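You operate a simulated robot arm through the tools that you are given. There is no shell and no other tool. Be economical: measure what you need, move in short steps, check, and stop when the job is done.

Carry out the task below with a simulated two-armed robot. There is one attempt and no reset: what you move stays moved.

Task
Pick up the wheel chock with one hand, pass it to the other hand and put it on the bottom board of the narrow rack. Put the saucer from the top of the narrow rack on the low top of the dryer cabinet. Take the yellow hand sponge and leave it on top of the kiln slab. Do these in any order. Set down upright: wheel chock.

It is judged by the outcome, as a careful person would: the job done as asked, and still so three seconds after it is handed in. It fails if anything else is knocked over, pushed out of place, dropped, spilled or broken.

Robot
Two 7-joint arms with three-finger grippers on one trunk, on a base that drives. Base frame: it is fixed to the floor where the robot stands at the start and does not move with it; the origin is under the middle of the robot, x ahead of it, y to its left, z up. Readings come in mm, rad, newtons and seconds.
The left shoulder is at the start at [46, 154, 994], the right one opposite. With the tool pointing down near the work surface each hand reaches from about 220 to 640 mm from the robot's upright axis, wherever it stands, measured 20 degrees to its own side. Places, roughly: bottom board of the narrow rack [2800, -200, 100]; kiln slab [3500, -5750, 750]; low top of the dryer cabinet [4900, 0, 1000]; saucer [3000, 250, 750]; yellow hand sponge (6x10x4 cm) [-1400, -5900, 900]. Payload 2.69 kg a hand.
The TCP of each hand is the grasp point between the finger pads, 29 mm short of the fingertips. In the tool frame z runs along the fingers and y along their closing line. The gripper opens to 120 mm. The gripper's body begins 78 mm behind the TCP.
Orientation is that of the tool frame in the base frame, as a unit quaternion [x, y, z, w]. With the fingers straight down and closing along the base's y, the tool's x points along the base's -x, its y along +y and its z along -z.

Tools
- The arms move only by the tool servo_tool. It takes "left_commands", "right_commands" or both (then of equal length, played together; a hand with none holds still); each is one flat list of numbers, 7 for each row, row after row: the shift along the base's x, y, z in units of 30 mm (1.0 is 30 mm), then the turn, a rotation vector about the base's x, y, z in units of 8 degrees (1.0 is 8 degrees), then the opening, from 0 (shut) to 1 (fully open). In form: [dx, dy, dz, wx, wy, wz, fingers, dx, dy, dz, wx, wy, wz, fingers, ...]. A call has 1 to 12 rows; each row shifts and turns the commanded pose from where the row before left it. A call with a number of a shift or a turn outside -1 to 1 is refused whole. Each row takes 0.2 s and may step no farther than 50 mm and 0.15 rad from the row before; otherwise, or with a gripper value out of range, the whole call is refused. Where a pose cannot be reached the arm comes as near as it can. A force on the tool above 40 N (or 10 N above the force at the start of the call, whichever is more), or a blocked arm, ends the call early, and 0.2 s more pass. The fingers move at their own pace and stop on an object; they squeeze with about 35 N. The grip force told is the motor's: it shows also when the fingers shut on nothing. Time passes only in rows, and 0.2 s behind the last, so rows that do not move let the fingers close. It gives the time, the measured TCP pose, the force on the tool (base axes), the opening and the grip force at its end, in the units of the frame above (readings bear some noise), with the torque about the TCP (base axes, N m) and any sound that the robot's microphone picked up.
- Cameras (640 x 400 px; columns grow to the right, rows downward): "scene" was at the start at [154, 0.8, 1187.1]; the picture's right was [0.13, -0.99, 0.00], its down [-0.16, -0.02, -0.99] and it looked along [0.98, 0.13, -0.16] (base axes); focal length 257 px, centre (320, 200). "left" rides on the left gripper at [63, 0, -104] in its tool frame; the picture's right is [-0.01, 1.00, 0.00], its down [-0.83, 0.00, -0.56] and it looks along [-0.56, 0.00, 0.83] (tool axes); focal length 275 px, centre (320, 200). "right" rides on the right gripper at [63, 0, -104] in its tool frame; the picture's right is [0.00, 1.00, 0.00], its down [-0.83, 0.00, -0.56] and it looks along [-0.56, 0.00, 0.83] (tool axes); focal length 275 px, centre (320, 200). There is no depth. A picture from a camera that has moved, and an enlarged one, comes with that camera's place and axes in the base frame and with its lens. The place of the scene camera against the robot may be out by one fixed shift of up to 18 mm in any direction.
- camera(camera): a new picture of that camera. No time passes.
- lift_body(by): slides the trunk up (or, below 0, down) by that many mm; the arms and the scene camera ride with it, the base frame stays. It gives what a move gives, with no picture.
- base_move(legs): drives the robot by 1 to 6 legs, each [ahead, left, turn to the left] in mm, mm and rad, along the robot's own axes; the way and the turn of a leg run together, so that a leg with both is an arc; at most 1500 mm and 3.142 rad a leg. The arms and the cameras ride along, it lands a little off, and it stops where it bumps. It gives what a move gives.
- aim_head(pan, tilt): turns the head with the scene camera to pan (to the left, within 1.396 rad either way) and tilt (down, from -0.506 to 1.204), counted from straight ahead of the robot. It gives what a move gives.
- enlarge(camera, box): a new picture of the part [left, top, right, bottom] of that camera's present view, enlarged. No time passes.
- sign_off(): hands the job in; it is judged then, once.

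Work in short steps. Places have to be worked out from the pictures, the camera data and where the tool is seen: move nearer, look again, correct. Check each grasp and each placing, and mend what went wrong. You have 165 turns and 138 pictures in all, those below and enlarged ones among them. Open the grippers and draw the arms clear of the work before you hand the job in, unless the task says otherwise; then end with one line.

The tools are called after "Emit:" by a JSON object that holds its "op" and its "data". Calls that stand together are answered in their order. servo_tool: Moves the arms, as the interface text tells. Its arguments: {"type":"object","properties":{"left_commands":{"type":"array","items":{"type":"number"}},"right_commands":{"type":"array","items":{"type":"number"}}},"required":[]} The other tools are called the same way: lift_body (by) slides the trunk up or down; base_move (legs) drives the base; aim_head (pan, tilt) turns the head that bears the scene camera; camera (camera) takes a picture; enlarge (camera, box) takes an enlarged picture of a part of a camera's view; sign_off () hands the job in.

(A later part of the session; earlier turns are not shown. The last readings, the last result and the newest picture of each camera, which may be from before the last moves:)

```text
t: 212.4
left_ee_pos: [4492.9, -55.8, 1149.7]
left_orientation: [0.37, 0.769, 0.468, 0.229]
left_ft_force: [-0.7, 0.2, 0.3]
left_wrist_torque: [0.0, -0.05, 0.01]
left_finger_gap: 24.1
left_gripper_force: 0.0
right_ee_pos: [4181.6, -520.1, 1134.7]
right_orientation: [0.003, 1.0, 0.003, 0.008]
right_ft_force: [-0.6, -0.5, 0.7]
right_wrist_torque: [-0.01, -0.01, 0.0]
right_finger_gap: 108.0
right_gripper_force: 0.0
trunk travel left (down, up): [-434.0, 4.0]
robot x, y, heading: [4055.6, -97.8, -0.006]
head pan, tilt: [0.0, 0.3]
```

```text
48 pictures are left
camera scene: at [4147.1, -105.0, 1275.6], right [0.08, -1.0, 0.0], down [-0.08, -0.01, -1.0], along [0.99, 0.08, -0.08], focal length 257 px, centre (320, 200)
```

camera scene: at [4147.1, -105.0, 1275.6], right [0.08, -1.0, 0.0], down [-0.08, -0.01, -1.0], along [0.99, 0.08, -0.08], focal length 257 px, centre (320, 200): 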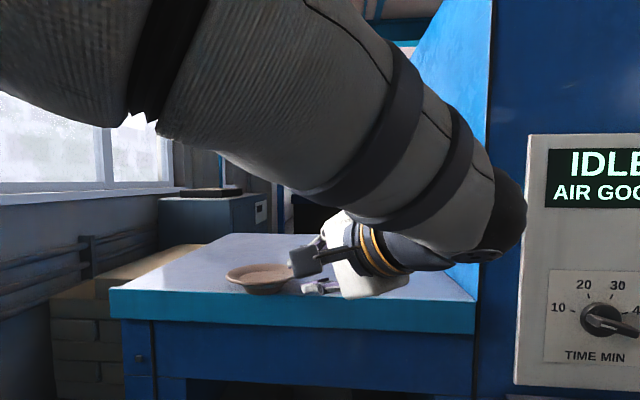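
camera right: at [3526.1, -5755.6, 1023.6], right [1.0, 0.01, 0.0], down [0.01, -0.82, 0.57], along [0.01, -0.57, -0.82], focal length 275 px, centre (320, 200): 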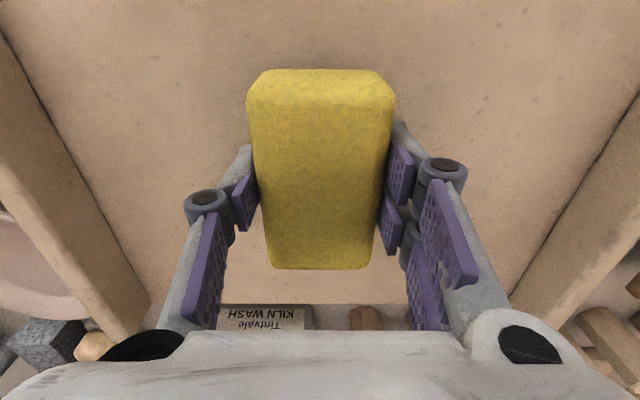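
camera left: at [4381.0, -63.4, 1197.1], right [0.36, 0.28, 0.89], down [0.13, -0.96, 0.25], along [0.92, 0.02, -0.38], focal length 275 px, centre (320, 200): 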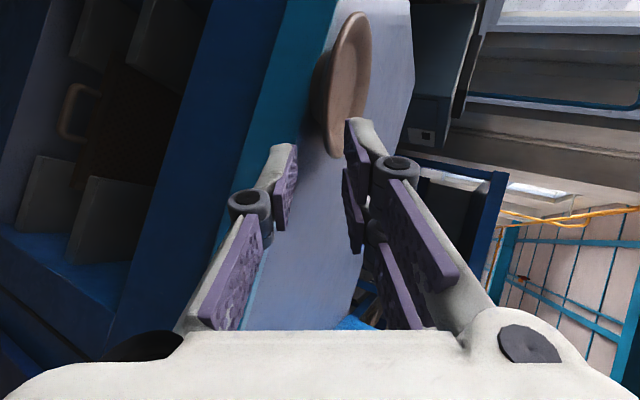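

Saucer stands near the front edge. I'll push it ~60 mm further in with closed fingers at rim height. First, position in front of it.

Emit:
{"op": "servo_tool", "data": {"left_commands": [0, 0.8, -0.3, 0, 0, 0, 0, 0, 0.8, -0.3, 0, 0, 0, 0, 0, 0.8, -0.3, 0, 0, 0, 0, 0, 0.8, -0.3, 0, 0, 0, 0, 0.3, 0.27, -0.45, 0, 0, 0, 0, 0.6, 0, -0.45, 0, 0, 0, 0]}}

Emit:
{"op": "camera", "data": {"camera": "left"}}

Emit:
{"op": "camera", "data": {"camera": "scene"}}

```text
t: 213.8
left_ee_pos: [4520.0, 49.1, 1086.3]
left_orientation: [0.371, 0.769, 0.467, 0.229]
left_ft_force: [0.2, -0.7, 0.2]
left_wrist_torque: [0.05, -0.01, 0.04]
left_finger_gap: 0.3
left_gripper_force: 28.0
right_ee_pos: [4181.9, -520.9, 1134.9]
right_orientation: [0.003, 1.0, 0.003, 0.006]
right_ft_force: [-0.7, 0.1, 0.0]
right_wrist_torque: [0.0, 0.03, -0.02]
right_finger_gap: 107.9
right_gripper_force: 0.1
trunk travel left (down, up): [-434.0, 4.0]
robot x, y, heading: [4058.1, -103.4, -0.004]
head pan, tilt: [0.0, 0.3]
```

```text
47 pictures are left
camera left: at [4409.5, 42.7, 1132.8], right [0.36, 0.28, 0.89], down [0.12, -0.96, 0.26], along [0.93, 0.02, -0.38], focal length 275 px, centre (320, 200)
```

left: 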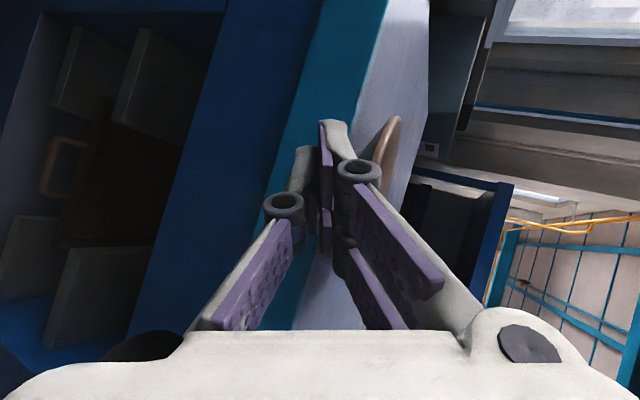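

```text
46 pictures are left
camera scene: at [4150.3, -112.6, 1254.8], right [-0.01, -1.0, 0.0], down [-0.3, 0.0, -0.96], along [0.96, 0.0, -0.3], focal length 257 px, centre (320, 200)
```

scene: 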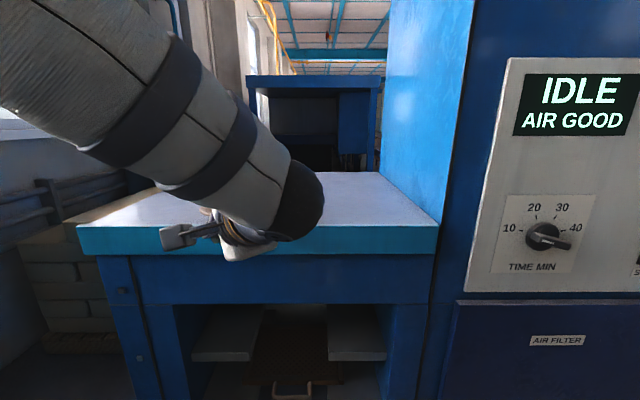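

I raise 4 mm for margin and push in +x in two small stages.

Emit:
{"op": "servo_tool", "data": {"left_commands": [0, 0, 0.14, 0, 0, 0, 0, 0.4, 0, 0, 0, 0, 0, 0, 0.4, 0, 0, 0, 0, 0, 0, 0.4, 0, 0, 0, 0, 0, 0, 0.4, 0, 0, 0, 0, 0, 0]}}

Emit:
{"op": "camera", "data": {"camera": "left"}}

```text
t: 215.0
left_ee_pos: [4570.2, 48.1, 1089.8]
left_orientation: [0.372, 0.769, 0.467, 0.23]
left_ft_force: [0.9, 0.2, -0.1]
left_wrist_torque: [-0.02, -0.02, -0.02]
left_finger_gap: 0.2
left_gripper_force: 28.9
right_ee_pos: [4182.9, -520.5, 1135.2]
right_orientation: [0.002, 1.0, 0.003, 0.005]
right_ft_force: [0.4, 0.0, 0.4]
right_wrist_torque: [0.05, -0.01, 0.02]
right_finger_gap: 108.0
right_gripper_force: 0.1
trunk travel left (down, up): [-434.0, 4.0]
robot x, y, heading: [4053.6, -100.2, -0.004]
head pan, tilt: [0.0, 0.3]
```

```text
45 pictures are left
camera left: at [4457.7, 41.7, 1136.6], right [0.36, 0.28, 0.89], down [0.12, -0.96, 0.26], along [0.93, 0.02, -0.38], focal length 275 px, centre (320, 200)
```

left: 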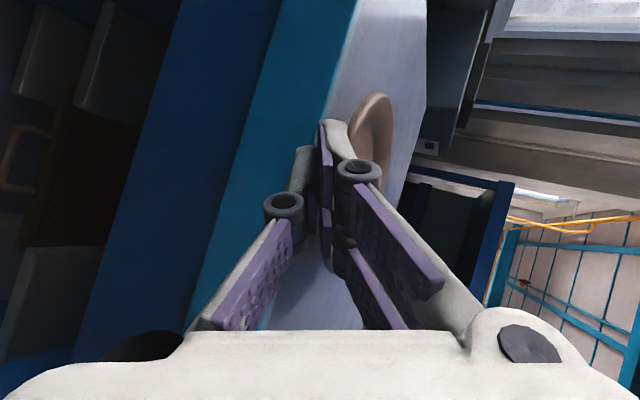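

No contact yet apparently. I continue 48 mm and check.

Emit:
{"op": "servo_tool", "data": {"left_commands": [0.4, 0, 0, 0, 0, 0, 0, 0.4, 0, 0, 0, 0, 0, 0, 0.4, 0, 0, 0, 0, 0, 0, 0.4, 0, 0, 0, 0, 0, 0]}}

Emit:
{"op": "camera", "data": {"camera": "left"}}

```text
t: 216.0
left_ee_pos: [4615.7, 47.3, 1090.9]
left_orientation: [0.37, 0.768, 0.469, 0.231]
left_ft_force: [-1.4, 0.7, 2.5]
left_wrist_torque: [0.0, -0.08, -0.01]
left_finger_gap: 0.1
left_gripper_force: 28.6
right_ee_pos: [4181.2, -520.7, 1134.7]
right_orientation: [0.002, 1.0, 0.003, 0.005]
right_ft_force: [0.4, 0.0, 0.6]
right_wrist_torque: [0.0, -0.01, 0.0]
right_finger_gap: 107.9
right_gripper_force: 0.0
trunk travel left (down, up): [-434.0, 4.0]
robot x, y, heading: [4057.6, -97.6, -0.001]
head pan, tilt: [0.0, 0.3]
```

```text
44 pictures are left
camera left: at [4504.3, 41.3, 1137.9], right [0.36, 0.28, 0.89], down [0.12, -0.96, 0.26], along [0.93, 0.02, -0.38], focal length 275 px, centre (320, 200)
```

left: 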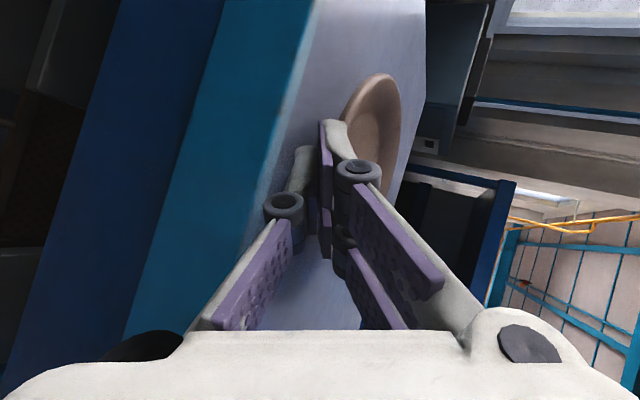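

It has pushed with light force. I retreat back and up and look at the result.

Emit:
{"op": "servo_tool", "data": {"left_commands": [-0.6, 0, 0.2, 0, 0, 0, 0, -1, 0, 0.3, 0, 0, 0, 0, -1, 0, 0.3, 0, 0, 0, 0, -1, -0.5, 0.3, 0, 0, 0, 0, -1, -0.5, 0.3, 0, 0, 0, 0]}}

Emit:
{"op": "base_move", "data": {"legs": [[-250, 0, 0]]}}

Emit:
{"op": "aim_head", "data": {"pan": 0.1, "tilt": 0.2}}

Emit:
{"op": "camera", "data": {"camera": "scene"}}

```text
t: 217.2
left_ee_pos: [4477.4, 16.4, 1135.7]
left_orientation: [0.37, 0.768, 0.469, 0.232]
left_ft_force: [-0.5, 0.5, 0.5]
left_wrist_torque: [0.0, 0.02, -0.01]
left_finger_gap: 0.2
left_gripper_force: 28.5
right_ee_pos: [4181.2, -520.6, 1134.8]
right_orientation: [0.002, 1.0, 0.002, 0.005]
right_ft_force: [-0.2, -0.5, 0.2]
right_wrist_torque: [-0.03, -0.01, -0.01]
right_finger_gap: 108.1
right_gripper_force: 0.0
trunk travel left (down, up): [-434.0, 4.0]
robot x, y, heading: [4058.2, -101.2, -0.006]
head pan, tilt: [0.0, 0.3]
```

```text
t: 219.0
left_ee_pos: [4228.9, 17.2, 1133.8]
left_orientation: [0.371, 0.768, 0.468, 0.23]
left_ft_force: [0.2, -0.4, -0.1]
left_wrist_torque: [0.03, -0.03, -0.05]
left_finger_gap: 0.1
left_gripper_force: 28.2
right_ee_pos: [3932.5, -520.7, 1135.7]
right_orientation: [0.005, 1.0, 0.002, 0.005]
right_ft_force: [-0.2, -0.4, -1.0]
right_wrist_torque: [-0.01, -0.03, -0.01]
right_finger_gap: 107.7
right_gripper_force: 0.0
trunk travel left (down, up): [-434.0, 4.0]
robot x, y, heading: [3810.8, -99.5, -0.008]
head pan, tilt: [0.0, 0.3]
```

```text
t: 219.7
left_ee_pos: [4231.8, 18.5, 1133.2]
left_orientation: [0.37, 0.769, 0.467, 0.23]
left_ft_force: [0.6, 0.8, -0.6]
left_wrist_torque: [0.0, 0.05, -0.02]
left_finger_gap: 0.2
left_gripper_force: 28.7
right_ee_pos: [3932.2, -518.9, 1135.3]
right_orientation: [0.004, 1.0, 0.002, 0.005]
right_ft_force: [-0.4, 1.1, -0.4]
right_wrist_torque: [0.0, 0.03, 0.01]
right_finger_gap: 108.0
right_gripper_force: 0.1
trunk travel left (down, up): [-434.0, 4.0]
robot x, y, heading: [3810.4, -99.4, -0.007]
head pan, tilt: [0.099, 0.201]
```

```text
43 pictures are left
camera scene: at [3900.8, -101.9, 1264.1], right [0.09, -1.0, 0.0], down [-0.2, -0.02, -0.98], along [0.98, 0.09, -0.2], focal length 257 px, centre (320, 200)
```

scene: 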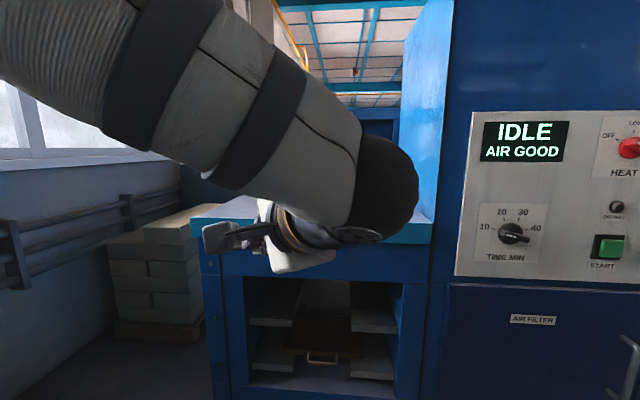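

The arm blocks the view. I return the left tool to vertical with the standard yaw, drawing it in, and look again.

Emit:
{"op": "servo_tool", "data": {"left_commands": [-0.4, 0.3, 0, -0.62, 0.78, 0, 0.5, -0.4, 0.3, 0, -0.62, 0.78, 0, 0.5, -0.4, 0.3, 0, -0.62, 0.78, 0, 0.5, -0.4, 0.3, 0, -0.62, 0.78, 0, 0.5, -0.4, 0.3, 0, -0.62, 0.78, 0, 0.5, -0.4, 0.3, 0, -0.62, 0.78, 0, 0.5, -0.4, 0.3, 0, -0.62, 0.78, 0, 0.5, -0.4, 0.3, 0, -0.62, 0.78, 0, 0.5]}}

Emit:
{"op": "servo_tool", "data": {"left_commands": [0, 0, 0, 0, 0, 1, 0.9, 0, 0, 0, 0, 0, 1, 0.9, 0, 0, 0, 0, 0, 1, 0.9, 0, 0, 0, 0, 0, 1, 0.9, 0, 0, 0, 0, 0, 1, 0.9, 0, 0, 0, 0, 0, 1, 0.9, 0, 0, 0, 0, 0, 0.4, 0.9]}}

Emit:
{"op": "camera", "data": {"camera": "scene"}}

```text
t: 221.4
left_ee_pos: [4134.9, 90.4, 1133.9]
left_orientation: [0.433, 0.901, -0.01, -0.001]
left_ft_force: [-0.3, -0.1, -0.2]
left_wrist_torque: [-0.01, -0.03, 0.02]
left_finger_gap: 59.9
left_gripper_force: 0.1
right_ee_pos: [3933.1, -517.6, 1134.6]
right_orientation: [0.003, 1.0, 0.002, 0.005]
right_ft_force: [0.1, 0.6, 0.0]
right_wrist_torque: [-0.03, 0.0, 0.0]
right_finger_gap: 108.1
right_gripper_force: 0.0
trunk travel left (down, up): [-434.0, 4.0]
robot x, y, heading: [3811.0, -96.7, -0.005]
head pan, tilt: [0.099, 0.201]
```

```text
t: 223.1
left_ee_pos: [4133.9, 89.6, 1133.2]
left_orientation: [0.0, 1.0, -0.008, 0.003]
left_ft_force: [0.4, -0.2, -0.4]
left_wrist_torque: [-0.01, -0.03, 0.01]
left_finger_gap: 108.1
left_gripper_force: 0.0
right_ee_pos: [3933.1, -519.2, 1135.6]
right_orientation: [0.003, 1.0, 0.003, 0.006]
right_ft_force: [-0.5, -1.0, 0.1]
right_wrist_torque: [0.0, 0.0, -0.01]
right_finger_gap: 107.9
right_gripper_force: 0.1
trunk travel left (down, up): [-434.0, 4.0]
robot x, y, heading: [3807.9, -101.0, -0.005]
head pan, tilt: [0.099, 0.201]
```

```text
42 pictures are left
camera scene: at [3900.7, -101.8, 1264.2], right [0.09, -1.0, 0.0], down [-0.2, -0.02, -0.98], along [0.98, 0.09, -0.2], focal length 257 px, centre (320, 200)
```

scene: 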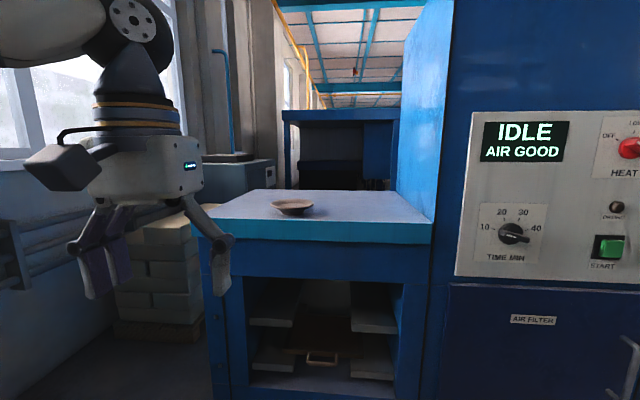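

The saucer is safely on the low top. Now to find the wheel chock: I turn to face −x (toward rack) stopping midway for views.

Emit:
{"op": "base_move", "data": {"legs": [[0, 0, 1.571]]}}

Emit:
{"op": "aim_head", "data": {"pan": 0.0, "tilt": 0.6}}

Emit:
{"op": "camera", "data": {"camera": "scene"}}

Emit:
{"op": "aim_head", "data": {"pan": 1.3, "tilt": 0.5}}

Emit:
{"op": "camera", "data": {"camera": "scene"}}

```text
t: 227.3
left_ee_pos: [3617.0, 224.2, 1133.5]
left_orientation: [0.709, -0.705, 0.003, -0.008]
left_ft_force: [-0.3, 0.9, 1.0]
left_wrist_torque: [-0.01, 0.0, 0.01]
left_finger_gap: 107.7
left_gripper_force: 0.1
right_ee_pos: [4226.8, 28.5, 1135.2]
right_orientation: [0.708, -0.706, -0.006, -0.002]
right_ft_force: [0.6, 1.0, -0.5]
right_wrist_torque: [0.01, -0.02, 0.01]
right_finger_gap: 108.0
right_gripper_force: 0.1
trunk travel left (down, up): [-434.0, 4.0]
robot x, y, heading: [3808.1, -98.5, 1.573]
head pan, tilt: [0.099, 0.201]
```

```text
t: 228.2
left_ee_pos: [3615.8, 224.4, 1133.1]
left_orientation: [0.709, -0.705, 0.003, -0.009]
left_ft_force: [0.1, -0.1, 0.3]
left_wrist_torque: [0.0, -0.01, 0.0]
left_finger_gap: 107.7
left_gripper_force: 0.0
right_ee_pos: [4227.7, 29.1, 1135.4]
right_orientation: [0.707, -0.707, -0.006, -0.002]
right_ft_force: [0.1, -0.3, -0.1]
right_wrist_torque: [0.0, 0.01, 0.0]
right_finger_gap: 108.1
right_gripper_force: 0.1
trunk travel left (down, up): [-434.0, 4.0]
robot x, y, heading: [3809.0, -98.6, 1.576]
head pan, tilt: [0.0, 0.6]
```

```text
41 pictures are left
camera scene: at [3800.0, -14.4, 1227.4], right [1.0, 0.0, 0.0], down [0.0, -0.56, -0.83], along [0.0, 0.83, -0.56], focal length 257 px, centre (320, 200)
```

scene: 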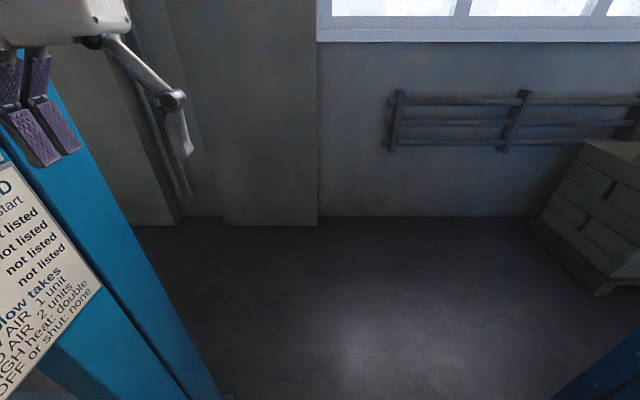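

```text
t: 229.6
left_ee_pos: [3617.3, 225.4, 1132.7]
left_orientation: [0.71, -0.705, 0.003, -0.008]
left_ft_force: [-0.3, 0.8, 0.7]
left_wrist_torque: [0.02, -0.01, 0.01]
left_finger_gap: 108.2
left_gripper_force: 0.1
right_ee_pos: [4228.8, 29.2, 1134.9]
right_orientation: [0.708, -0.706, -0.006, -0.001]
right_ft_force: [-0.3, 0.2, 0.0]
right_wrist_torque: [0.01, 0.02, -0.02]
right_finger_gap: 108.0
right_gripper_force: 0.0
trunk travel left (down, up): [-434.0, 4.0]
robot x, y, heading: [3807.3, -98.3, 1.574]
head pan, tilt: [1.3, 0.499]
```

```text
40 pictures are left
camera scene: at [3712.6, -78.7, 1236.5], right [0.27, 0.96, 0.0], down [0.46, -0.13, -0.88], along [-0.85, 0.23, -0.48], focal length 257 px, centre (320, 200)
```

scene: 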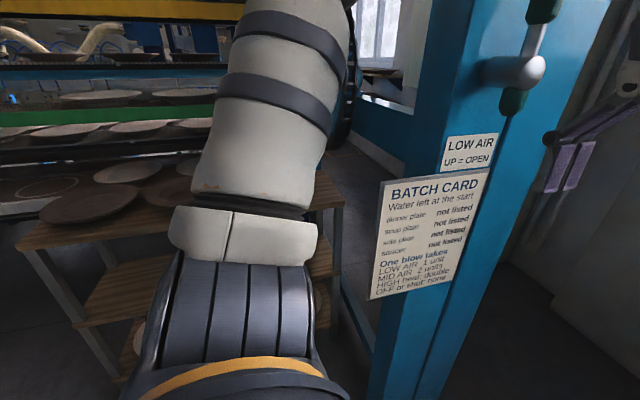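

No chock here. I turn toward −y and drive back down the corridor, looking on the way.

Emit:
{"op": "base_move", "data": {"legs": [[0, -220, 0], [-1500, 0, 0], [-900, 0, 0], [0, 0, -3.14]]}}

Emit:
{"op": "aim_head", "data": {"pan": 0.6, "tilt": 0.3}}

Emit:
{"op": "camera", "data": {"camera": "scene"}}

Emit:
{"op": "aim_head", "data": {"pan": -0.5, "tilt": 0.3}}

Emit:
{"op": "camera", "data": {"camera": "scene"}}

```text
t: 250.7
left_ee_pos: [4278.3, -2810.2, 1133.7]
left_orientation: [0.7, 0.714, -0.009, -0.003]
left_ft_force: [-0.5, -0.6, 0.6]
left_wrist_torque: [-0.06, 0.02, 0.01]
left_finger_gap: 107.7
left_gripper_force: 0.0
right_ee_pos: [3664.2, -2620.5, 1135.8]
right_orientation: [0.702, 0.712, -0.002, 0.006]
right_ft_force: [0.0, 0.4, 0.5]
right_wrist_torque: [-0.03, -0.02, -0.01]
right_finger_gap: 108.0
right_gripper_force: 0.0
trunk travel left (down, up): [-434.0, 4.0]
robot x, y, heading: [4079.1, -2488.5, -1.559]
head pan, tilt: [1.3, 0.499]
```

```text
t: 251.7
left_ee_pos: [4276.8, -2810.9, 1133.2]
left_orientation: [0.7, 0.714, -0.008, -0.002]
left_ft_force: [-0.4, -0.5, -0.1]
left_wrist_torque: [0.02, -0.02, 0.0]
left_finger_gap: 108.0
left_gripper_force: 0.0
right_ee_pos: [3663.8, -2623.1, 1134.1]
right_orientation: [0.702, 0.712, -0.002, 0.005]
right_ft_force: [0.2, 0.2, -0.4]
right_wrist_torque: [0.02, 0.02, 0.0]
right_finger_gap: 107.6
right_gripper_force: 0.1
trunk travel left (down, up): [-434.0, 4.0]
robot x, y, heading: [4080.5, -2488.7, -1.563]
head pan, tilt: [0.6, 0.3]
```

```text
39 pictures are left
camera scene: at [4127.0, -2584.1, 1254.8], right [-0.82, -0.58, 0.0], down [-0.17, 0.24, -0.96], along [0.55, -0.78, -0.3], focal length 257 px, centre (320, 200)
```

scene: 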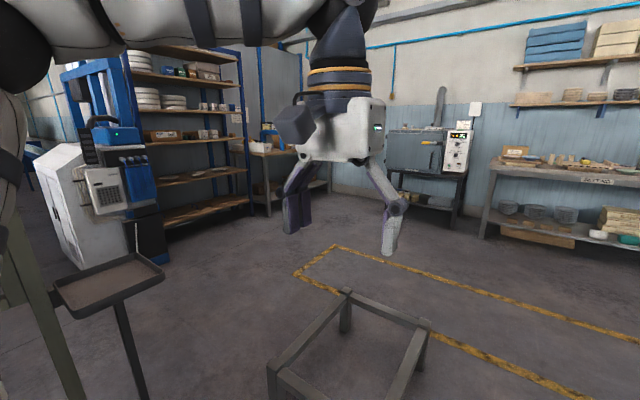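

```text
t: 253.1
left_ee_pos: [4276.7, -2809.8, 1133.3]
left_orientation: [0.701, 0.713, -0.008, -0.003]
left_ft_force: [0.2, 0.1, 0.4]
left_wrist_torque: [0.02, 0.01, 0.02]
left_finger_gap: 108.0
left_gripper_force: 0.0
right_ee_pos: [3662.5, -2621.8, 1134.1]
right_orientation: [0.703, 0.711, 0.0, 0.008]
right_ft_force: [0.3, 0.5, 0.1]
right_wrist_torque: [0.01, 0.0, -0.01]
right_finger_gap: 107.8
right_gripper_force: 0.1
trunk travel left (down, up): [-434.0, 4.0]
robot x, y, heading: [4079.1, -2489.0, -1.552]
head pan, tilt: [-0.499, 0.3]
```

```text
38 pictures are left
camera scene: at [4043.3, -2596.4, 1255.1], right [-0.95, 0.32, 0.0], down [0.09, 0.28, -0.96], along [-0.3, -0.91, -0.29], focal length 257 px, centre (320, 200)
```

scene: 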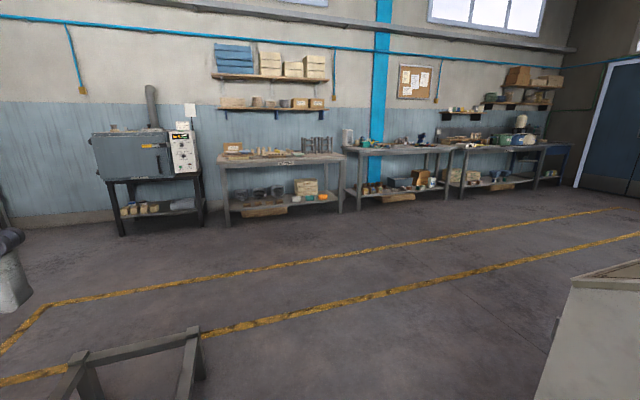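

No chock on this side. I drive back to the main aisle and west toward the carts near the start.

Emit:
{"op": "base_move", "data": {"legs": [[0, -250, 0], [1000, 0, -0.015], [900, 0, 0], [0, 0, -1.571]]}}

Emit:
{"op": "base_move", "data": {"legs": [[1500, 0, 0], [1500, 0, 0], [1450, 0, 0]]}}

Emit:
{"op": "aim_head", "data": {"pan": -0.3, "tilt": 0.2}}

Emit:
{"op": "camera", "data": {"camera": "scene"}}

```text
t: 268.5
left_ee_pos: [3505.4, -4620.7, 1132.8]
left_orientation: [1.0, 0.019, -0.004, -0.008]
left_ft_force: [0.0, -0.4, 0.6]
left_wrist_torque: [0.04, 0.01, 0.03]
left_finger_gap: 108.1
left_gripper_force: 0.1
right_ee_pos: [3684.0, -4002.4, 1133.5]
right_orientation: [1.0, 0.015, -0.005, 0.006]
right_ft_force: [-0.6, 1.6, -0.2]
right_wrist_torque: [-0.03, -0.01, -0.03]
right_finger_gap: 108.3
right_gripper_force: 0.0
trunk travel left (down, up): [-434.0, 4.0]
robot x, y, heading: [3825.0, -4418.0, -3.106]
head pan, tilt: [-0.499, 0.3]
```

```text
t: 290.0
left_ee_pos: [-989.1, -4767.7, 1132.5]
left_orientation: [1.0, 0.015, -0.003, -0.008]
left_ft_force: [0.3, -0.3, 0.8]
left_wrist_torque: [0.02, -0.03, 0.0]
left_finger_gap: 108.0
left_gripper_force: 0.1
right_ee_pos: [-806.6, -4151.4, 1133.2]
right_orientation: [1.0, 0.012, -0.005, 0.007]
right_ft_force: [0.8, -0.3, 0.6]
right_wrist_torque: [-0.02, -0.02, -0.01]
right_finger_gap: 108.0
right_gripper_force: 0.1
trunk travel left (down, up): [-434.0, 4.0]
robot x, y, heading: [-672.7, -4571.2, -3.116]
head pan, tilt: [-0.499, 0.3]
```

```text
t: 290.7
left_ee_pos: [-989.4, -4767.9, 1134.1]
left_orientation: [1.0, 0.015, -0.003, -0.007]
left_ft_force: [0.5, -0.5, 0.4]
left_wrist_torque: [-0.03, 0.02, 0.02]
left_finger_gap: 108.1
left_gripper_force: 0.0
right_ee_pos: [-807.6, -4152.1, 1133.4]
right_orientation: [1.0, 0.012, -0.006, 0.007]
right_ft_force: [1.0, -1.2, 0.0]
right_wrist_torque: [0.01, -0.01, 0.03]
right_finger_gap: 108.2
right_gripper_force: 0.1
trunk travel left (down, up): [-434.0, 4.0]
robot x, y, heading: [-669.7, -4572.3, -3.114]
head pan, tilt: [-0.3, 0.201]
```

```text
37 pictures are left
camera scene: at [-776.0, -4555.3, 1264.1], right [0.27, 0.96, 0.0], down [0.19, -0.05, -0.98], along [-0.94, 0.27, -0.2], focal length 257 px, centre (320, 200)
```

scene: 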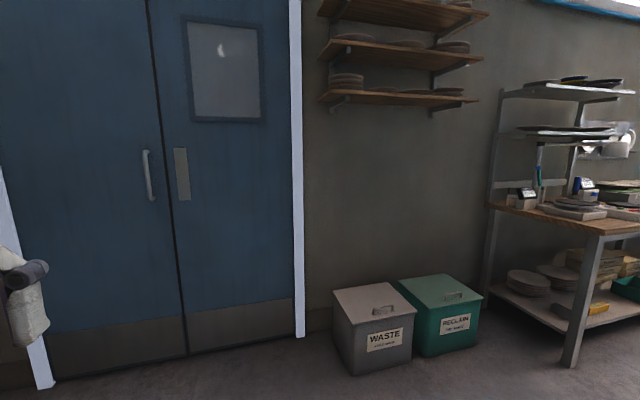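

There's a yellow item on the bench's lower shelf at right. I enlarge it.

Emit:
{"op": "enlarge", "data": {"camera": "scene", "box": [520, 240, 640, 350]}}

```text
3.64 times, centred on (580, 295) of scene
camera zoom: at [-776.0, -4555.3, 1264.1], right [0.27, 0.96, 0.0], down [0.19, -0.05, -0.98], along [-0.94, 0.27, -0.2], focal length 936 px, centre (-626, -146)
```

zoom: 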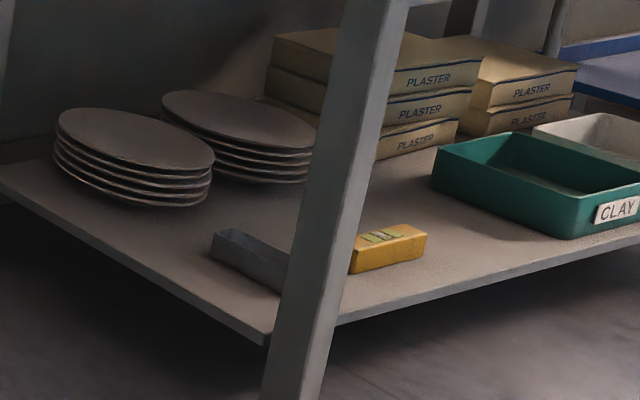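

That looks like a pack, not a wedge. I turn north and go look at the blue cart and the orange cart.

Emit:
{"op": "base_move", "data": {"legs": [[0, 0, -1.6], [1500, 0, 0], [800, 0, 0]]}}

Emit:
{"op": "aim_head", "data": {"pan": 0.35, "tilt": 0.35}}

Emit:
{"op": "camera", "data": {"camera": "scene"}}

```text
t: 306.1
left_ee_pos: [-901.9, -1929.3, 1133.6]
left_orientation: [0.717, -0.697, 0.003, -0.009]
left_ft_force: [0.2, -0.1, 0.2]
left_wrist_torque: [-0.02, -0.01, -0.01]
left_finger_gap: 107.9
left_gripper_force: 0.0
right_ee_pos: [-286.2, -2112.4, 1133.1]
right_orientation: [0.714, -0.7, -0.009, 0.001]
right_ft_force: [-0.1, 0.3, 0.3]
right_wrist_torque: [-0.01, -0.02, -0.04]
right_finger_gap: 107.9
right_gripper_force: 0.1
trunk travel left (down, up): [-434.0, 4.0]
robot x, y, heading: [-703.2, -2250.9, 1.595]
head pan, tilt: [-0.3, 0.201]
```

```text
t: 307.1
left_ee_pos: [-901.3, -1930.2, 1134.9]
left_orientation: [0.717, -0.697, 0.003, -0.008]
left_ft_force: [-0.8, 0.0, 0.6]
left_wrist_torque: [0.0, 0.01, 0.01]
left_finger_gap: 108.3
left_gripper_force: 0.1
right_ee_pos: [-286.3, -2112.1, 1134.0]
right_orientation: [0.714, -0.701, -0.008, 0.001]
right_ft_force: [-0.3, -0.1, -0.8]
right_wrist_torque: [-0.02, 0.02, -0.04]
right_finger_gap: 108.0
right_gripper_force: 0.0
trunk travel left (down, up): [-434.0, 4.0]
robot x, y, heading: [-699.3, -2249.3, 1.591]
head pan, tilt: [0.351, 0.351]
```

```text
35 pictures are left
camera scene: at [-745.9, -2166.3, 1250.2], right [0.93, 0.36, 0.0], down [0.13, -0.32, -0.94], along [-0.34, 0.87, -0.34], focal length 257 px, centre (320, 200)
```

scene: 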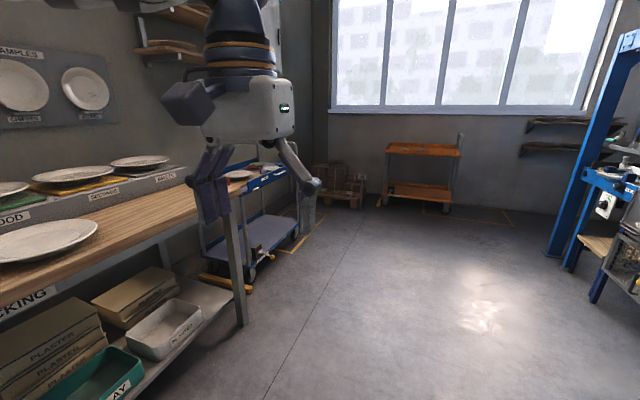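

Yellow bits appear by the blue cart. I enlarge both carts' regions.

Emit:
{"op": "enlarge", "data": {"camera": "scene", "box": [185, 205, 325, 305]}}

Emit:
{"op": "enlarge", "data": {"camera": "scene", "box": [310, 130, 520, 240]}}

```text
4.00 times, centred on (255, 255) of scene
camera zoom: at [-745.9, -2166.3, 1250.2], right [0.93, 0.36, 0.0], down [0.13, -0.32, -0.94], along [-0.34, 0.87, -0.34], focal length 1030 px, centre (580, -20)
```

zoom: 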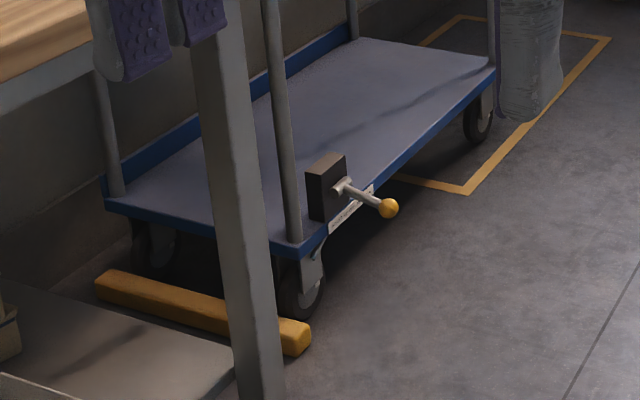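

```text
3.05 times, centred on (415, 185) of scene
camera zoom: at [-745.9, -2166.3, 1250.2], right [0.93, 0.36, 0.0], down [0.13, -0.32, -0.94], along [-0.34, 0.87, -0.34], focal length 784 px, centre (30, 246)
```

zoom: 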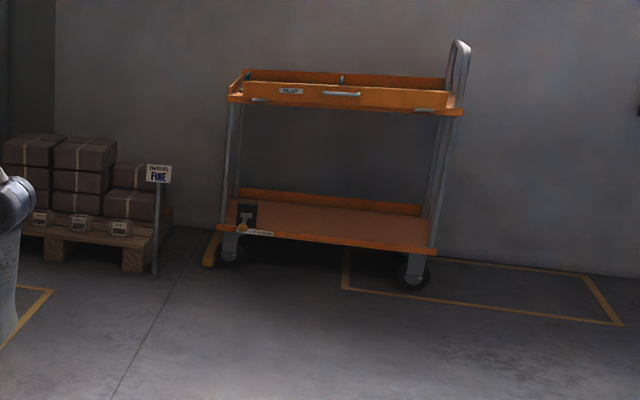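

Those are parking stops and brake levers. The orange wedge I glimpsed on the vacuum machine near "VENT" at the start is the next candidate; I drive back there and look.

Emit:
{"op": "base_move", "data": {"legs": [[1200, -150, 0], [700, -50, -0.02], [0, 0, -1.571]]}}

Emit:
{"op": "aim_head", "data": {"pan": 0.2, "tilt": 0.3}}

Emit:
{"op": "camera", "data": {"camera": "scene"}}

```text
t: 320.4
left_ee_pos: [-178.1, -176.2, 1134.0]
left_orientation: [0.002, 1.0, -0.008, 0.004]
left_ft_force: [-0.2, 0.6, -0.3]
left_wrist_torque: [-0.01, 0.04, 0.01]
left_finger_gap: 108.0
left_gripper_force: 0.1
right_ee_pos: [-382.6, -785.8, 1133.5]
right_orientation: [0.007, 1.0, 0.007, 0.005]
right_ft_force: [-0.3, -0.4, 0.0]
right_wrist_torque: [0.02, 0.02, -0.01]
right_finger_gap: 108.1
right_gripper_force: 0.2
trunk travel left (down, up): [-434.0, 4.0]
robot x, y, heading: [-502.7, -360.2, -0.005]
head pan, tilt: [0.351, 0.351]
```

```text
t: 321.1
left_ee_pos: [-177.3, -176.8, 1133.3]
left_orientation: [0.003, 1.0, -0.008, 0.003]
left_ft_force: [0.3, 0.5, 0.0]
left_wrist_torque: [-0.01, 0.01, -0.03]
left_finger_gap: 108.0
left_gripper_force: 0.0
right_ee_pos: [-383.2, -786.4, 1134.2]
right_orientation: [0.008, 1.0, 0.007, 0.005]
right_ft_force: [0.9, -0.2, 0.6]
right_wrist_torque: [0.02, 0.03, 0.0]
right_finger_gap: 107.7
right_gripper_force: 0.1
trunk travel left (down, up): [-434.0, 4.0]
robot x, y, heading: [-502.7, -365.0, -0.011]
head pan, tilt: [0.201, 0.3]
```

```text
32 pictures are left
camera scene: at [-413.6, -357.8, 1254.8], right [0.19, -0.98, 0.0], down [-0.29, -0.06, -0.96], along [0.94, 0.18, -0.3], focal length 257 px, centre (320, 200)
```

scene: 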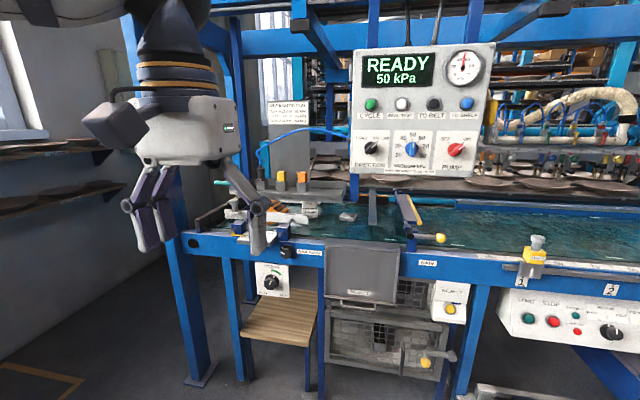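

I enlarge the VENT/PUMP area.

Emit:
{"op": "enlarge", "data": {"camera": "scene", "box": [200, 160, 360, 265]}}

```text
3.81 times, centred on (280, 212) of scene
camera zoom: at [-413.6, -357.8, 1254.8], right [0.19, -0.98, 0.0], down [-0.29, -0.06, -0.96], along [0.94, 0.18, -0.3], focal length 981 px, centre (472, 152)
```

zoom: 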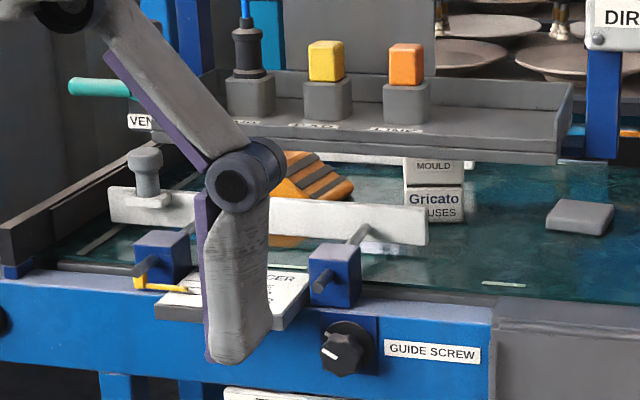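

That's it: an orange ridged wedge chock lies on the teal bed behind the fence bar, near "PUMP". I drive to roughly the start position and look with the left wrist camera.

Emit:
{"op": "base_move", "data": {"legs": [[350, 330, 0.01]]}}

Emit:
{"op": "aim_head", "data": {"pan": 0.15, "tilt": 0.45}}

Emit:
{"op": "camera", "data": {"camera": "left"}}

Emit:
{"op": "camera", "data": {"camera": "scene"}}

```text
t: 324.2
left_ee_pos: [170.1, 155.8, 1132.3]
left_orientation: [0.0, 1.0, -0.008, 0.003]
left_ft_force: [-0.2, -0.3, -0.3]
left_wrist_torque: [0.0, 0.04, 0.0]
left_finger_gap: 107.9
left_gripper_force: 0.1
right_ee_pos: [-31.6, -454.4, 1133.1]
right_orientation: [0.004, 1.0, 0.007, 0.005]
right_ft_force: [0.4, -0.3, -0.2]
right_wrist_torque: [0.05, 0.01, -0.01]
right_finger_gap: 108.1
right_gripper_force: 0.1
trunk travel left (down, up): [-434.0, 4.0]
robot x, y, heading: [-154.2, -34.9, -0.003]
head pan, tilt: [0.201, 0.3]
```

```text
t: 324.9
left_ee_pos: [168.9, 155.9, 1132.7]
left_orientation: [0.0, 1.0, -0.008, 0.004]
left_ft_force: [0.8, 0.5, 0.0]
left_wrist_torque: [-0.02, 0.0, -0.01]
left_finger_gap: 108.1
left_gripper_force: 0.0
right_ee_pos: [-31.0, -454.6, 1133.5]
right_orientation: [0.004, 1.0, 0.006, 0.006]
right_ft_force: [1.0, 0.7, -0.3]
right_wrist_torque: [0.01, -0.02, 0.01]
right_finger_gap: 108.1
right_gripper_force: 0.1
trunk travel left (down, up): [-434.0, 4.0]
robot x, y, heading: [-156.8, -35.2, -0.005]
head pan, tilt: [0.15, 0.45]
```

```text
30 pictures are left
camera left: at [105.1, 158.5, 1236.8], right [0.0, 1.0, -0.02], down [0.83, 0.01, 0.56], along [0.56, -0.02, -0.83], focal length 275 px, centre (320, 200)
```

left: 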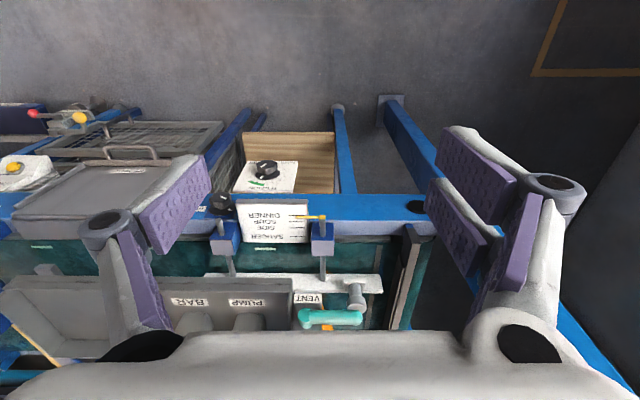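

```text
29 pictures are left
camera scene: at [-65.8, -32.0, 1241.0], right [0.15, -0.99, 0.0], down [-0.43, -0.06, -0.9], along [0.89, 0.13, -0.43], focal length 257 px, centre (320, 200)
```

scene: 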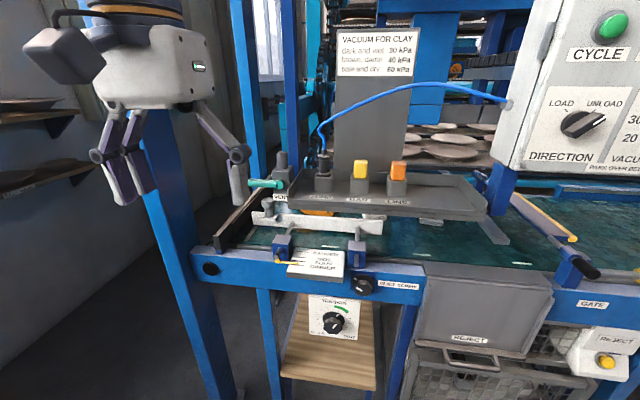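

Wrist-camera triangulation puts the chock near (720, 160, ~860). I drive 150 mm closer and reach the left hand forward at height to look down on it.

Emit:
{"op": "base_move", "data": {"legs": [[155, 0, 0]]}}

Emit:
{"op": "servo_tool", "data": {"left_commands": [0.8, 0, 0.1, 0, 0, 0, 0.9, 0.8, 0, 0.1, 0, 0, 0, 0.9, 0.8, 0, 0, 0, 0, 0, 0.9, 0.8, 0, 0, 0, 0, 0, 0.9, 0.8, 0, 0, 0, 0, 0, 0.9, 0.8, 0, 0, 0, 0, 0, 0.9]}}

Emit:
{"op": "camera", "data": {"camera": "left"}}

```text
t: 326.3
left_ee_pos: [326.4, 153.5, 1133.4]
left_orientation: [0.001, 1.0, -0.008, 0.003]
left_ft_force: [1.3, -1.0, 0.3]
left_wrist_torque: [0.01, 0.04, 0.0]
left_finger_gap: 108.0
left_gripper_force: 0.0
right_ee_pos: [125.7, -455.5, 1132.9]
right_orientation: [0.003, 1.0, 0.007, 0.005]
right_ft_force: [0.4, 0.2, -0.2]
right_wrist_torque: [-0.03, 0.04, 0.0]
right_finger_gap: 107.9
right_gripper_force: 0.0
trunk travel left (down, up): [-434.0, 4.0]
robot x, y, heading: [5.3, -34.1, -0.009]
head pan, tilt: [0.15, 0.45]
```

```text
t: 327.7
left_ee_pos: [470.9, 154.3, 1139.6]
left_orientation: [0.001, 1.0, -0.007, 0.005]
left_ft_force: [0.7, 0.0, 0.3]
left_wrist_torque: [-0.01, 0.02, 0.01]
left_finger_gap: 108.1
left_gripper_force: 0.0
right_ee_pos: [125.2, -455.9, 1133.4]
right_orientation: [0.005, 1.0, 0.007, 0.005]
right_ft_force: [0.5, -0.1, -0.2]
right_wrist_torque: [0.01, -0.05, 0.01]
right_finger_gap: 108.0
right_gripper_force: 0.0
trunk travel left (down, up): [-434.0, 4.0]
robot x, y, heading: [0.1, -35.1, -0.004]
head pan, tilt: [0.15, 0.45]
```

```text
28 pictures are left
camera left: at [406.1, 157.2, 1242.9], right [0.01, 1.0, -0.02], down [0.83, 0.0, 0.56], along [0.56, -0.02, -0.83], focal length 275 px, centre (320, 200)
```

left: 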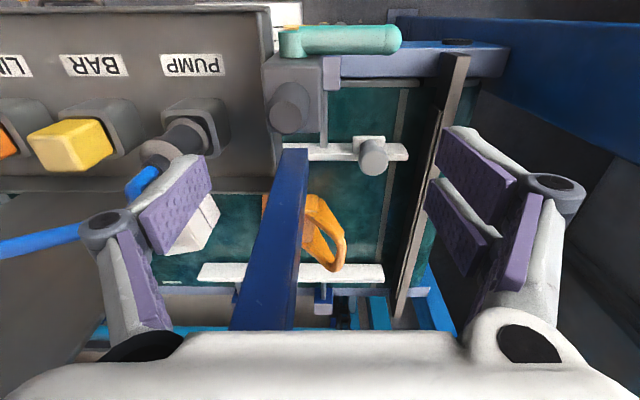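

The chock has a D-handle and lies diagonally from about (665, 65) to (790, 190), z≈860 — behind a vertical post and the tray, out of reach from the front. I'll approach from the machine's left side. First retract the hand, back out and turn to face −y.

Emit:
{"op": "servo_tool", "data": {"left_commands": [-1, 0, 0, 0, 0, 0, 0.9, -1, 0, 0, 0, 0, 0, 0.9, -1, 0, 0, 0, 0, 0, 0.9, -1, 0, 0, 0, 0, 0, 0.9, -1, 0, 0, 0, 0, 0, 0.9, -1, 0, 0, 0, 0, 0, 0.9, -1, 0, 0, 0, 0, 0, 0.9]}}

Emit:
{"op": "base_move", "data": {"legs": [[-450, 0, 0], [0, 0, -1.567], [0, 340, 0]]}}

Emit:
{"op": "base_move", "data": {"legs": [[-915, 0, 0]]}}

Emit:
{"op": "aim_head", "data": {"pan": 1.0, "tilt": 0.4}}

Emit:
{"op": "camera", "data": {"camera": "scene"}}

```text
t: 329.3
left_ee_pos: [258.4, 154.4, 1139.7]
left_orientation: [-0.001, 1.0, -0.008, 0.005]
left_ft_force: [0.1, -0.5, 0.0]
left_wrist_torque: [-0.01, 0.01, 0.03]
left_finger_gap: 108.0
left_gripper_force: 0.0
right_ee_pos: [124.1, -455.9, 1133.4]
right_orientation: [0.004, 1.0, 0.007, 0.005]
right_ft_force: [0.1, 1.0, 0.0]
right_wrist_torque: [0.03, -0.01, 0.0]
right_finger_gap: 107.9
right_gripper_force: 0.0
trunk travel left (down, up): [-434.0, 4.0]
robot x, y, heading: [-1.0, -34.5, -0.005]
head pan, tilt: [0.15, 0.45]
```

```text
t: 338.6
left_ee_pos: [75.5, -292.1, 1140.9]
left_orientation: [0.709, 0.705, -0.009, -0.003]
left_ft_force: [0.4, 0.4, -0.1]
left_wrist_torque: [-0.02, 0.01, -0.02]
left_finger_gap: 108.2
left_gripper_force: 0.1
right_ee_pos: [-533.1, -157.7, 1133.8]
right_orientation: [0.71, 0.704, 0.001, 0.008]
right_ft_force: [0.2, -0.1, -0.7]
right_wrist_torque: [-0.03, 0.0, 0.05]
right_finger_gap: 107.9
right_gripper_force: 0.0
trunk travel left (down, up): [-434.0, 4.0]
robot x, y, heading: [-111.3, -33.1, -1.578]
head pan, tilt: [0.15, 0.45]
```

```text
t: 343.5
left_ee_pos: [86.6, 646.2, 1139.2]
left_orientation: [0.714, 0.7, -0.009, -0.003]
left_ft_force: [1.1, 0.3, -0.5]
left_wrist_torque: [-0.02, 0.02, -0.01]
left_finger_gap: 108.3
left_gripper_force: 0.0
right_ee_pos: [-520.3, 792.2, 1132.9]
right_orientation: [0.717, 0.697, 0.002, 0.009]
right_ft_force: [0.3, 0.1, -0.4]
right_wrist_torque: [-0.03, 0.01, -0.02]
right_finger_gap: 107.9
right_gripper_force: 0.0
trunk travel left (down, up): [-434.0, 4.0]
robot x, y, heading: [-96.9, 909.0, -1.596]
head pan, tilt: [0.15, 0.45]
```

```text
t: 344.7
left_ee_pos: [86.7, 647.2, 1138.8]
left_orientation: [0.714, 0.7, -0.009, -0.003]
left_ft_force: [0.0, -0.1, -0.2]
left_wrist_torque: [-0.03, -0.01, -0.04]
left_finger_gap: 108.0
left_gripper_force: 0.1
right_ee_pos: [-519.7, 791.7, 1133.6]
right_orientation: [0.717, 0.697, 0.001, 0.008]
right_ft_force: [-0.5, -0.8, 0.4]
right_wrist_torque: [0.03, -0.02, 0.01]
right_finger_gap: 107.8
right_gripper_force: 0.0
trunk travel left (down, up): [-434.0, 4.0]
robot x, y, heading: [-99.2, 909.9, -1.594]
head pan, tilt: [1.0, 0.4]
```

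```text
27 pictures are left
camera scene: at [-28.6, 837.5, 1245.6], right [-0.56, -0.83, 0.0], down [-0.32, 0.22, -0.92], along [0.76, -0.52, -0.39], focal length 257 px, centre (320, 200)
```

scene: 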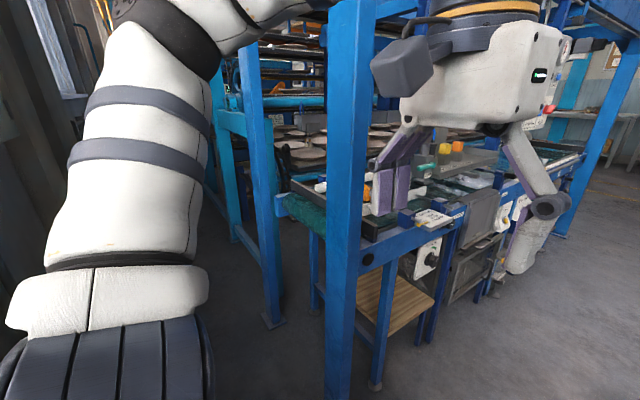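

Two gantry posts at (417, 463) and (1026, 454) leave a 500 mm gap beside the chock. I move to about (620, 850) facing −y and look.

Emit:
{"op": "base_move", "data": {"legs": [[0, 0, 0.023], [0, 720, 0], [60, 0, 0]]}}

Emit:
{"op": "aim_head", "data": {"pan": 0.15, "tilt": 0.5}}

Emit:
{"op": "camera", "data": {"camera": "scene"}}

```text
t: 351.5
left_ee_pos: [801.9, 590.9, 1139.2]
left_orientation: [0.704, 0.71, -0.008, -0.003]
left_ft_force: [-0.6, 0.9, 0.5]
left_wrist_torque: [0.04, 0.01, 0.01]
left_finger_gap: 107.9
left_gripper_force: 0.1
right_ee_pos: [192.8, 722.2, 1133.2]
right_orientation: [0.708, 0.706, 0.0, 0.009]
right_ft_force: [0.4, -0.8, 0.3]
right_wrist_torque: [0.02, -0.01, -0.02]
right_finger_gap: 108.0
right_gripper_force: 0.0
trunk travel left (down, up): [-434.0, 4.0]
robot x, y, heading: [613.7, 850.4, -1.576]
head pan, tilt: [1.0, 0.4]
```

```text
t: 352.7
left_ee_pos: [801.9, 593.0, 1140.0]
left_orientation: [0.704, 0.71, -0.008, -0.003]
left_ft_force: [0.2, -0.6, 0.1]
left_wrist_torque: [0.0, 0.01, -0.02]
left_finger_gap: 107.9
left_gripper_force: 0.1
right_ee_pos: [193.1, 722.5, 1131.8]
right_orientation: [0.708, 0.707, 0.0, 0.009]
right_ft_force: [0.0, -0.7, 0.9]
right_wrist_torque: [-0.02, -0.02, 0.0]
right_finger_gap: 107.9
right_gripper_force: 0.1
trunk travel left (down, up): [-434.0, 4.0]
robot x, y, heading: [612.5, 852.1, -1.564]
head pan, tilt: [0.15, 0.499]
```

```text
26 pictures are left
camera scene: at [617.7, 740.1, 1236.5], right [-0.99, -0.15, 0.0], down [-0.07, 0.47, -0.88], along [0.13, -0.87, -0.48], focal length 257 px, centre (320, 200)
```

scene: 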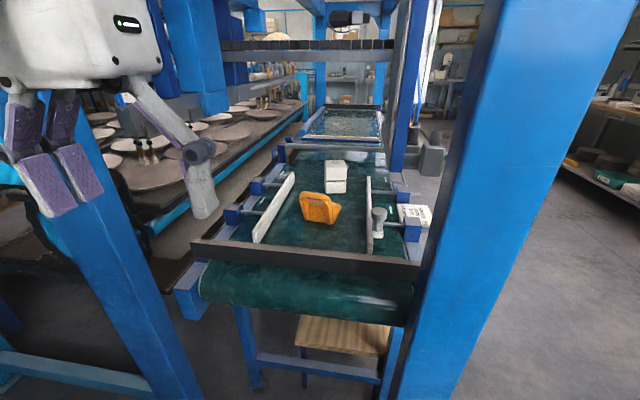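

Clear view: the chock is on the belt at about (715, 127), unobstructed from this side. I enlarge to see its shape.

Emit:
{"op": "enlarge", "data": {"camera": "scene", "box": [270, 150, 390, 250]}}

```text
4.00 times, centred on (330, 200) of scene
camera zoom: at [617.7, 740.1, 1236.5], right [-0.99, -0.15, 0.0], down [-0.07, 0.47, -0.88], along [0.13, -0.87, -0.48], focal length 1030 px, centre (280, 200)
```

zoom: 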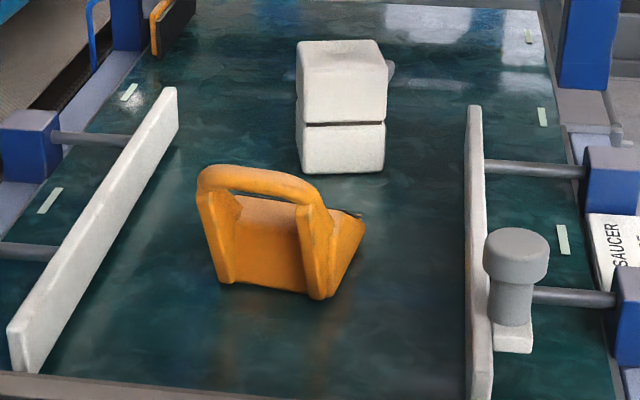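

The chock is a wedge with a handle bar on top, back face toward me; bar near (717, 150, ~924), running mostly along x. I'll pinch the bar from above with the left hand. I drive to about (665, 715) first.

Emit:
{"op": "base_move", "data": {"legs": [[137, 52, 0]]}}

Emit:
{"op": "servo_tool", "data": {"left_commands": [-0.6, -0.5, 0, 0, 0, 1, 0.7, -0.6, -0.5, 0, 0, 0, 1, 0.7, -0.6, -0.5, 0, 0, 0, 1, 0.7, -0.6, -0.6, 0, 0, 0, 1, 0.7, -0.6, -0.6, 0, 0, 0, 1, 0.7, -0.6, -0.6, 0, 0, 0, 1, 0.7, -0.6, -0.7, 0, 0, 0, 1, 0.7, -0.4, -0.7, 0, 0, 0, 1, 0.7, 0, -0.7, -0.3, 0, 0, 0.9, 0.7]}}

Emit:
{"op": "camera", "data": {"camera": "left"}}

Emit:
{"op": "camera", "data": {"camera": "scene"}}

```text
t: 354.0
left_ee_pos: [854.6, 453.0, 1139.9]
left_orientation: [0.707, 0.707, -0.008, -0.003]
left_ft_force: [0.2, -0.3, -1.2]
left_wrist_torque: [0.02, 0.01, -0.02]
left_finger_gap: 108.0
left_gripper_force: 0.0
right_ee_pos: [244.4, 585.9, 1134.0]
right_orientation: [0.708, 0.706, 0.002, 0.008]
right_ft_force: [0.1, -0.3, -0.1]
right_wrist_torque: [0.05, 0.01, 0.01]
right_finger_gap: 108.0
right_gripper_force: 0.1
trunk travel left (down, up): [-434.0, 4.0]
robot x, y, heading: [661.8, 708.0, -1.57]
head pan, tilt: [0.15, 0.499]
```

```text
t: 356.0
left_ee_pos: [716.9, 292.2, 1128.6]
left_orientation: [0.161, 0.987, -0.008, 0.003]
left_ft_force: [-0.3, -0.2, -0.8]
left_wrist_torque: [0.01, 0.02, 0.01]
left_finger_gap: 83.7
left_gripper_force: 0.0
right_ee_pos: [242.9, 585.5, 1132.3]
right_orientation: [0.709, 0.706, 0.001, 0.009]
right_ft_force: [0.4, 0.3, -0.1]
right_wrist_torque: [0.03, -0.03, 0.0]
right_finger_gap: 108.0
right_gripper_force: 0.1
trunk travel left (down, up): [-434.0, 4.0]
robot x, y, heading: [664.7, 715.1, -1.574]
head pan, tilt: [0.15, 0.499]
```

```text
24 pictures are left
camera left: at [656.5, 315.1, 1232.9], right [0.32, 0.95, -0.02], down [0.79, -0.26, 0.56], along [0.53, -0.19, -0.83], focal length 275 px, centre (320, 200)
```

left: 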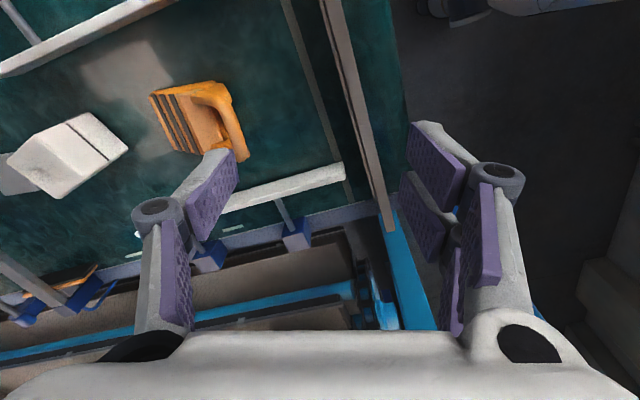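

```text
23 pictures are left
camera scene: at [669.7, 603.1, 1236.3], right [-0.99, -0.15, 0.0], down [-0.07, 0.47, -0.88], along [0.13, -0.87, -0.48], focal length 257 px, centre (320, 200)
```

scene: 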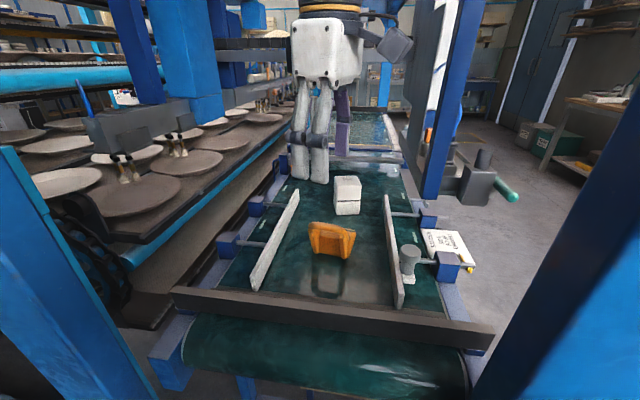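

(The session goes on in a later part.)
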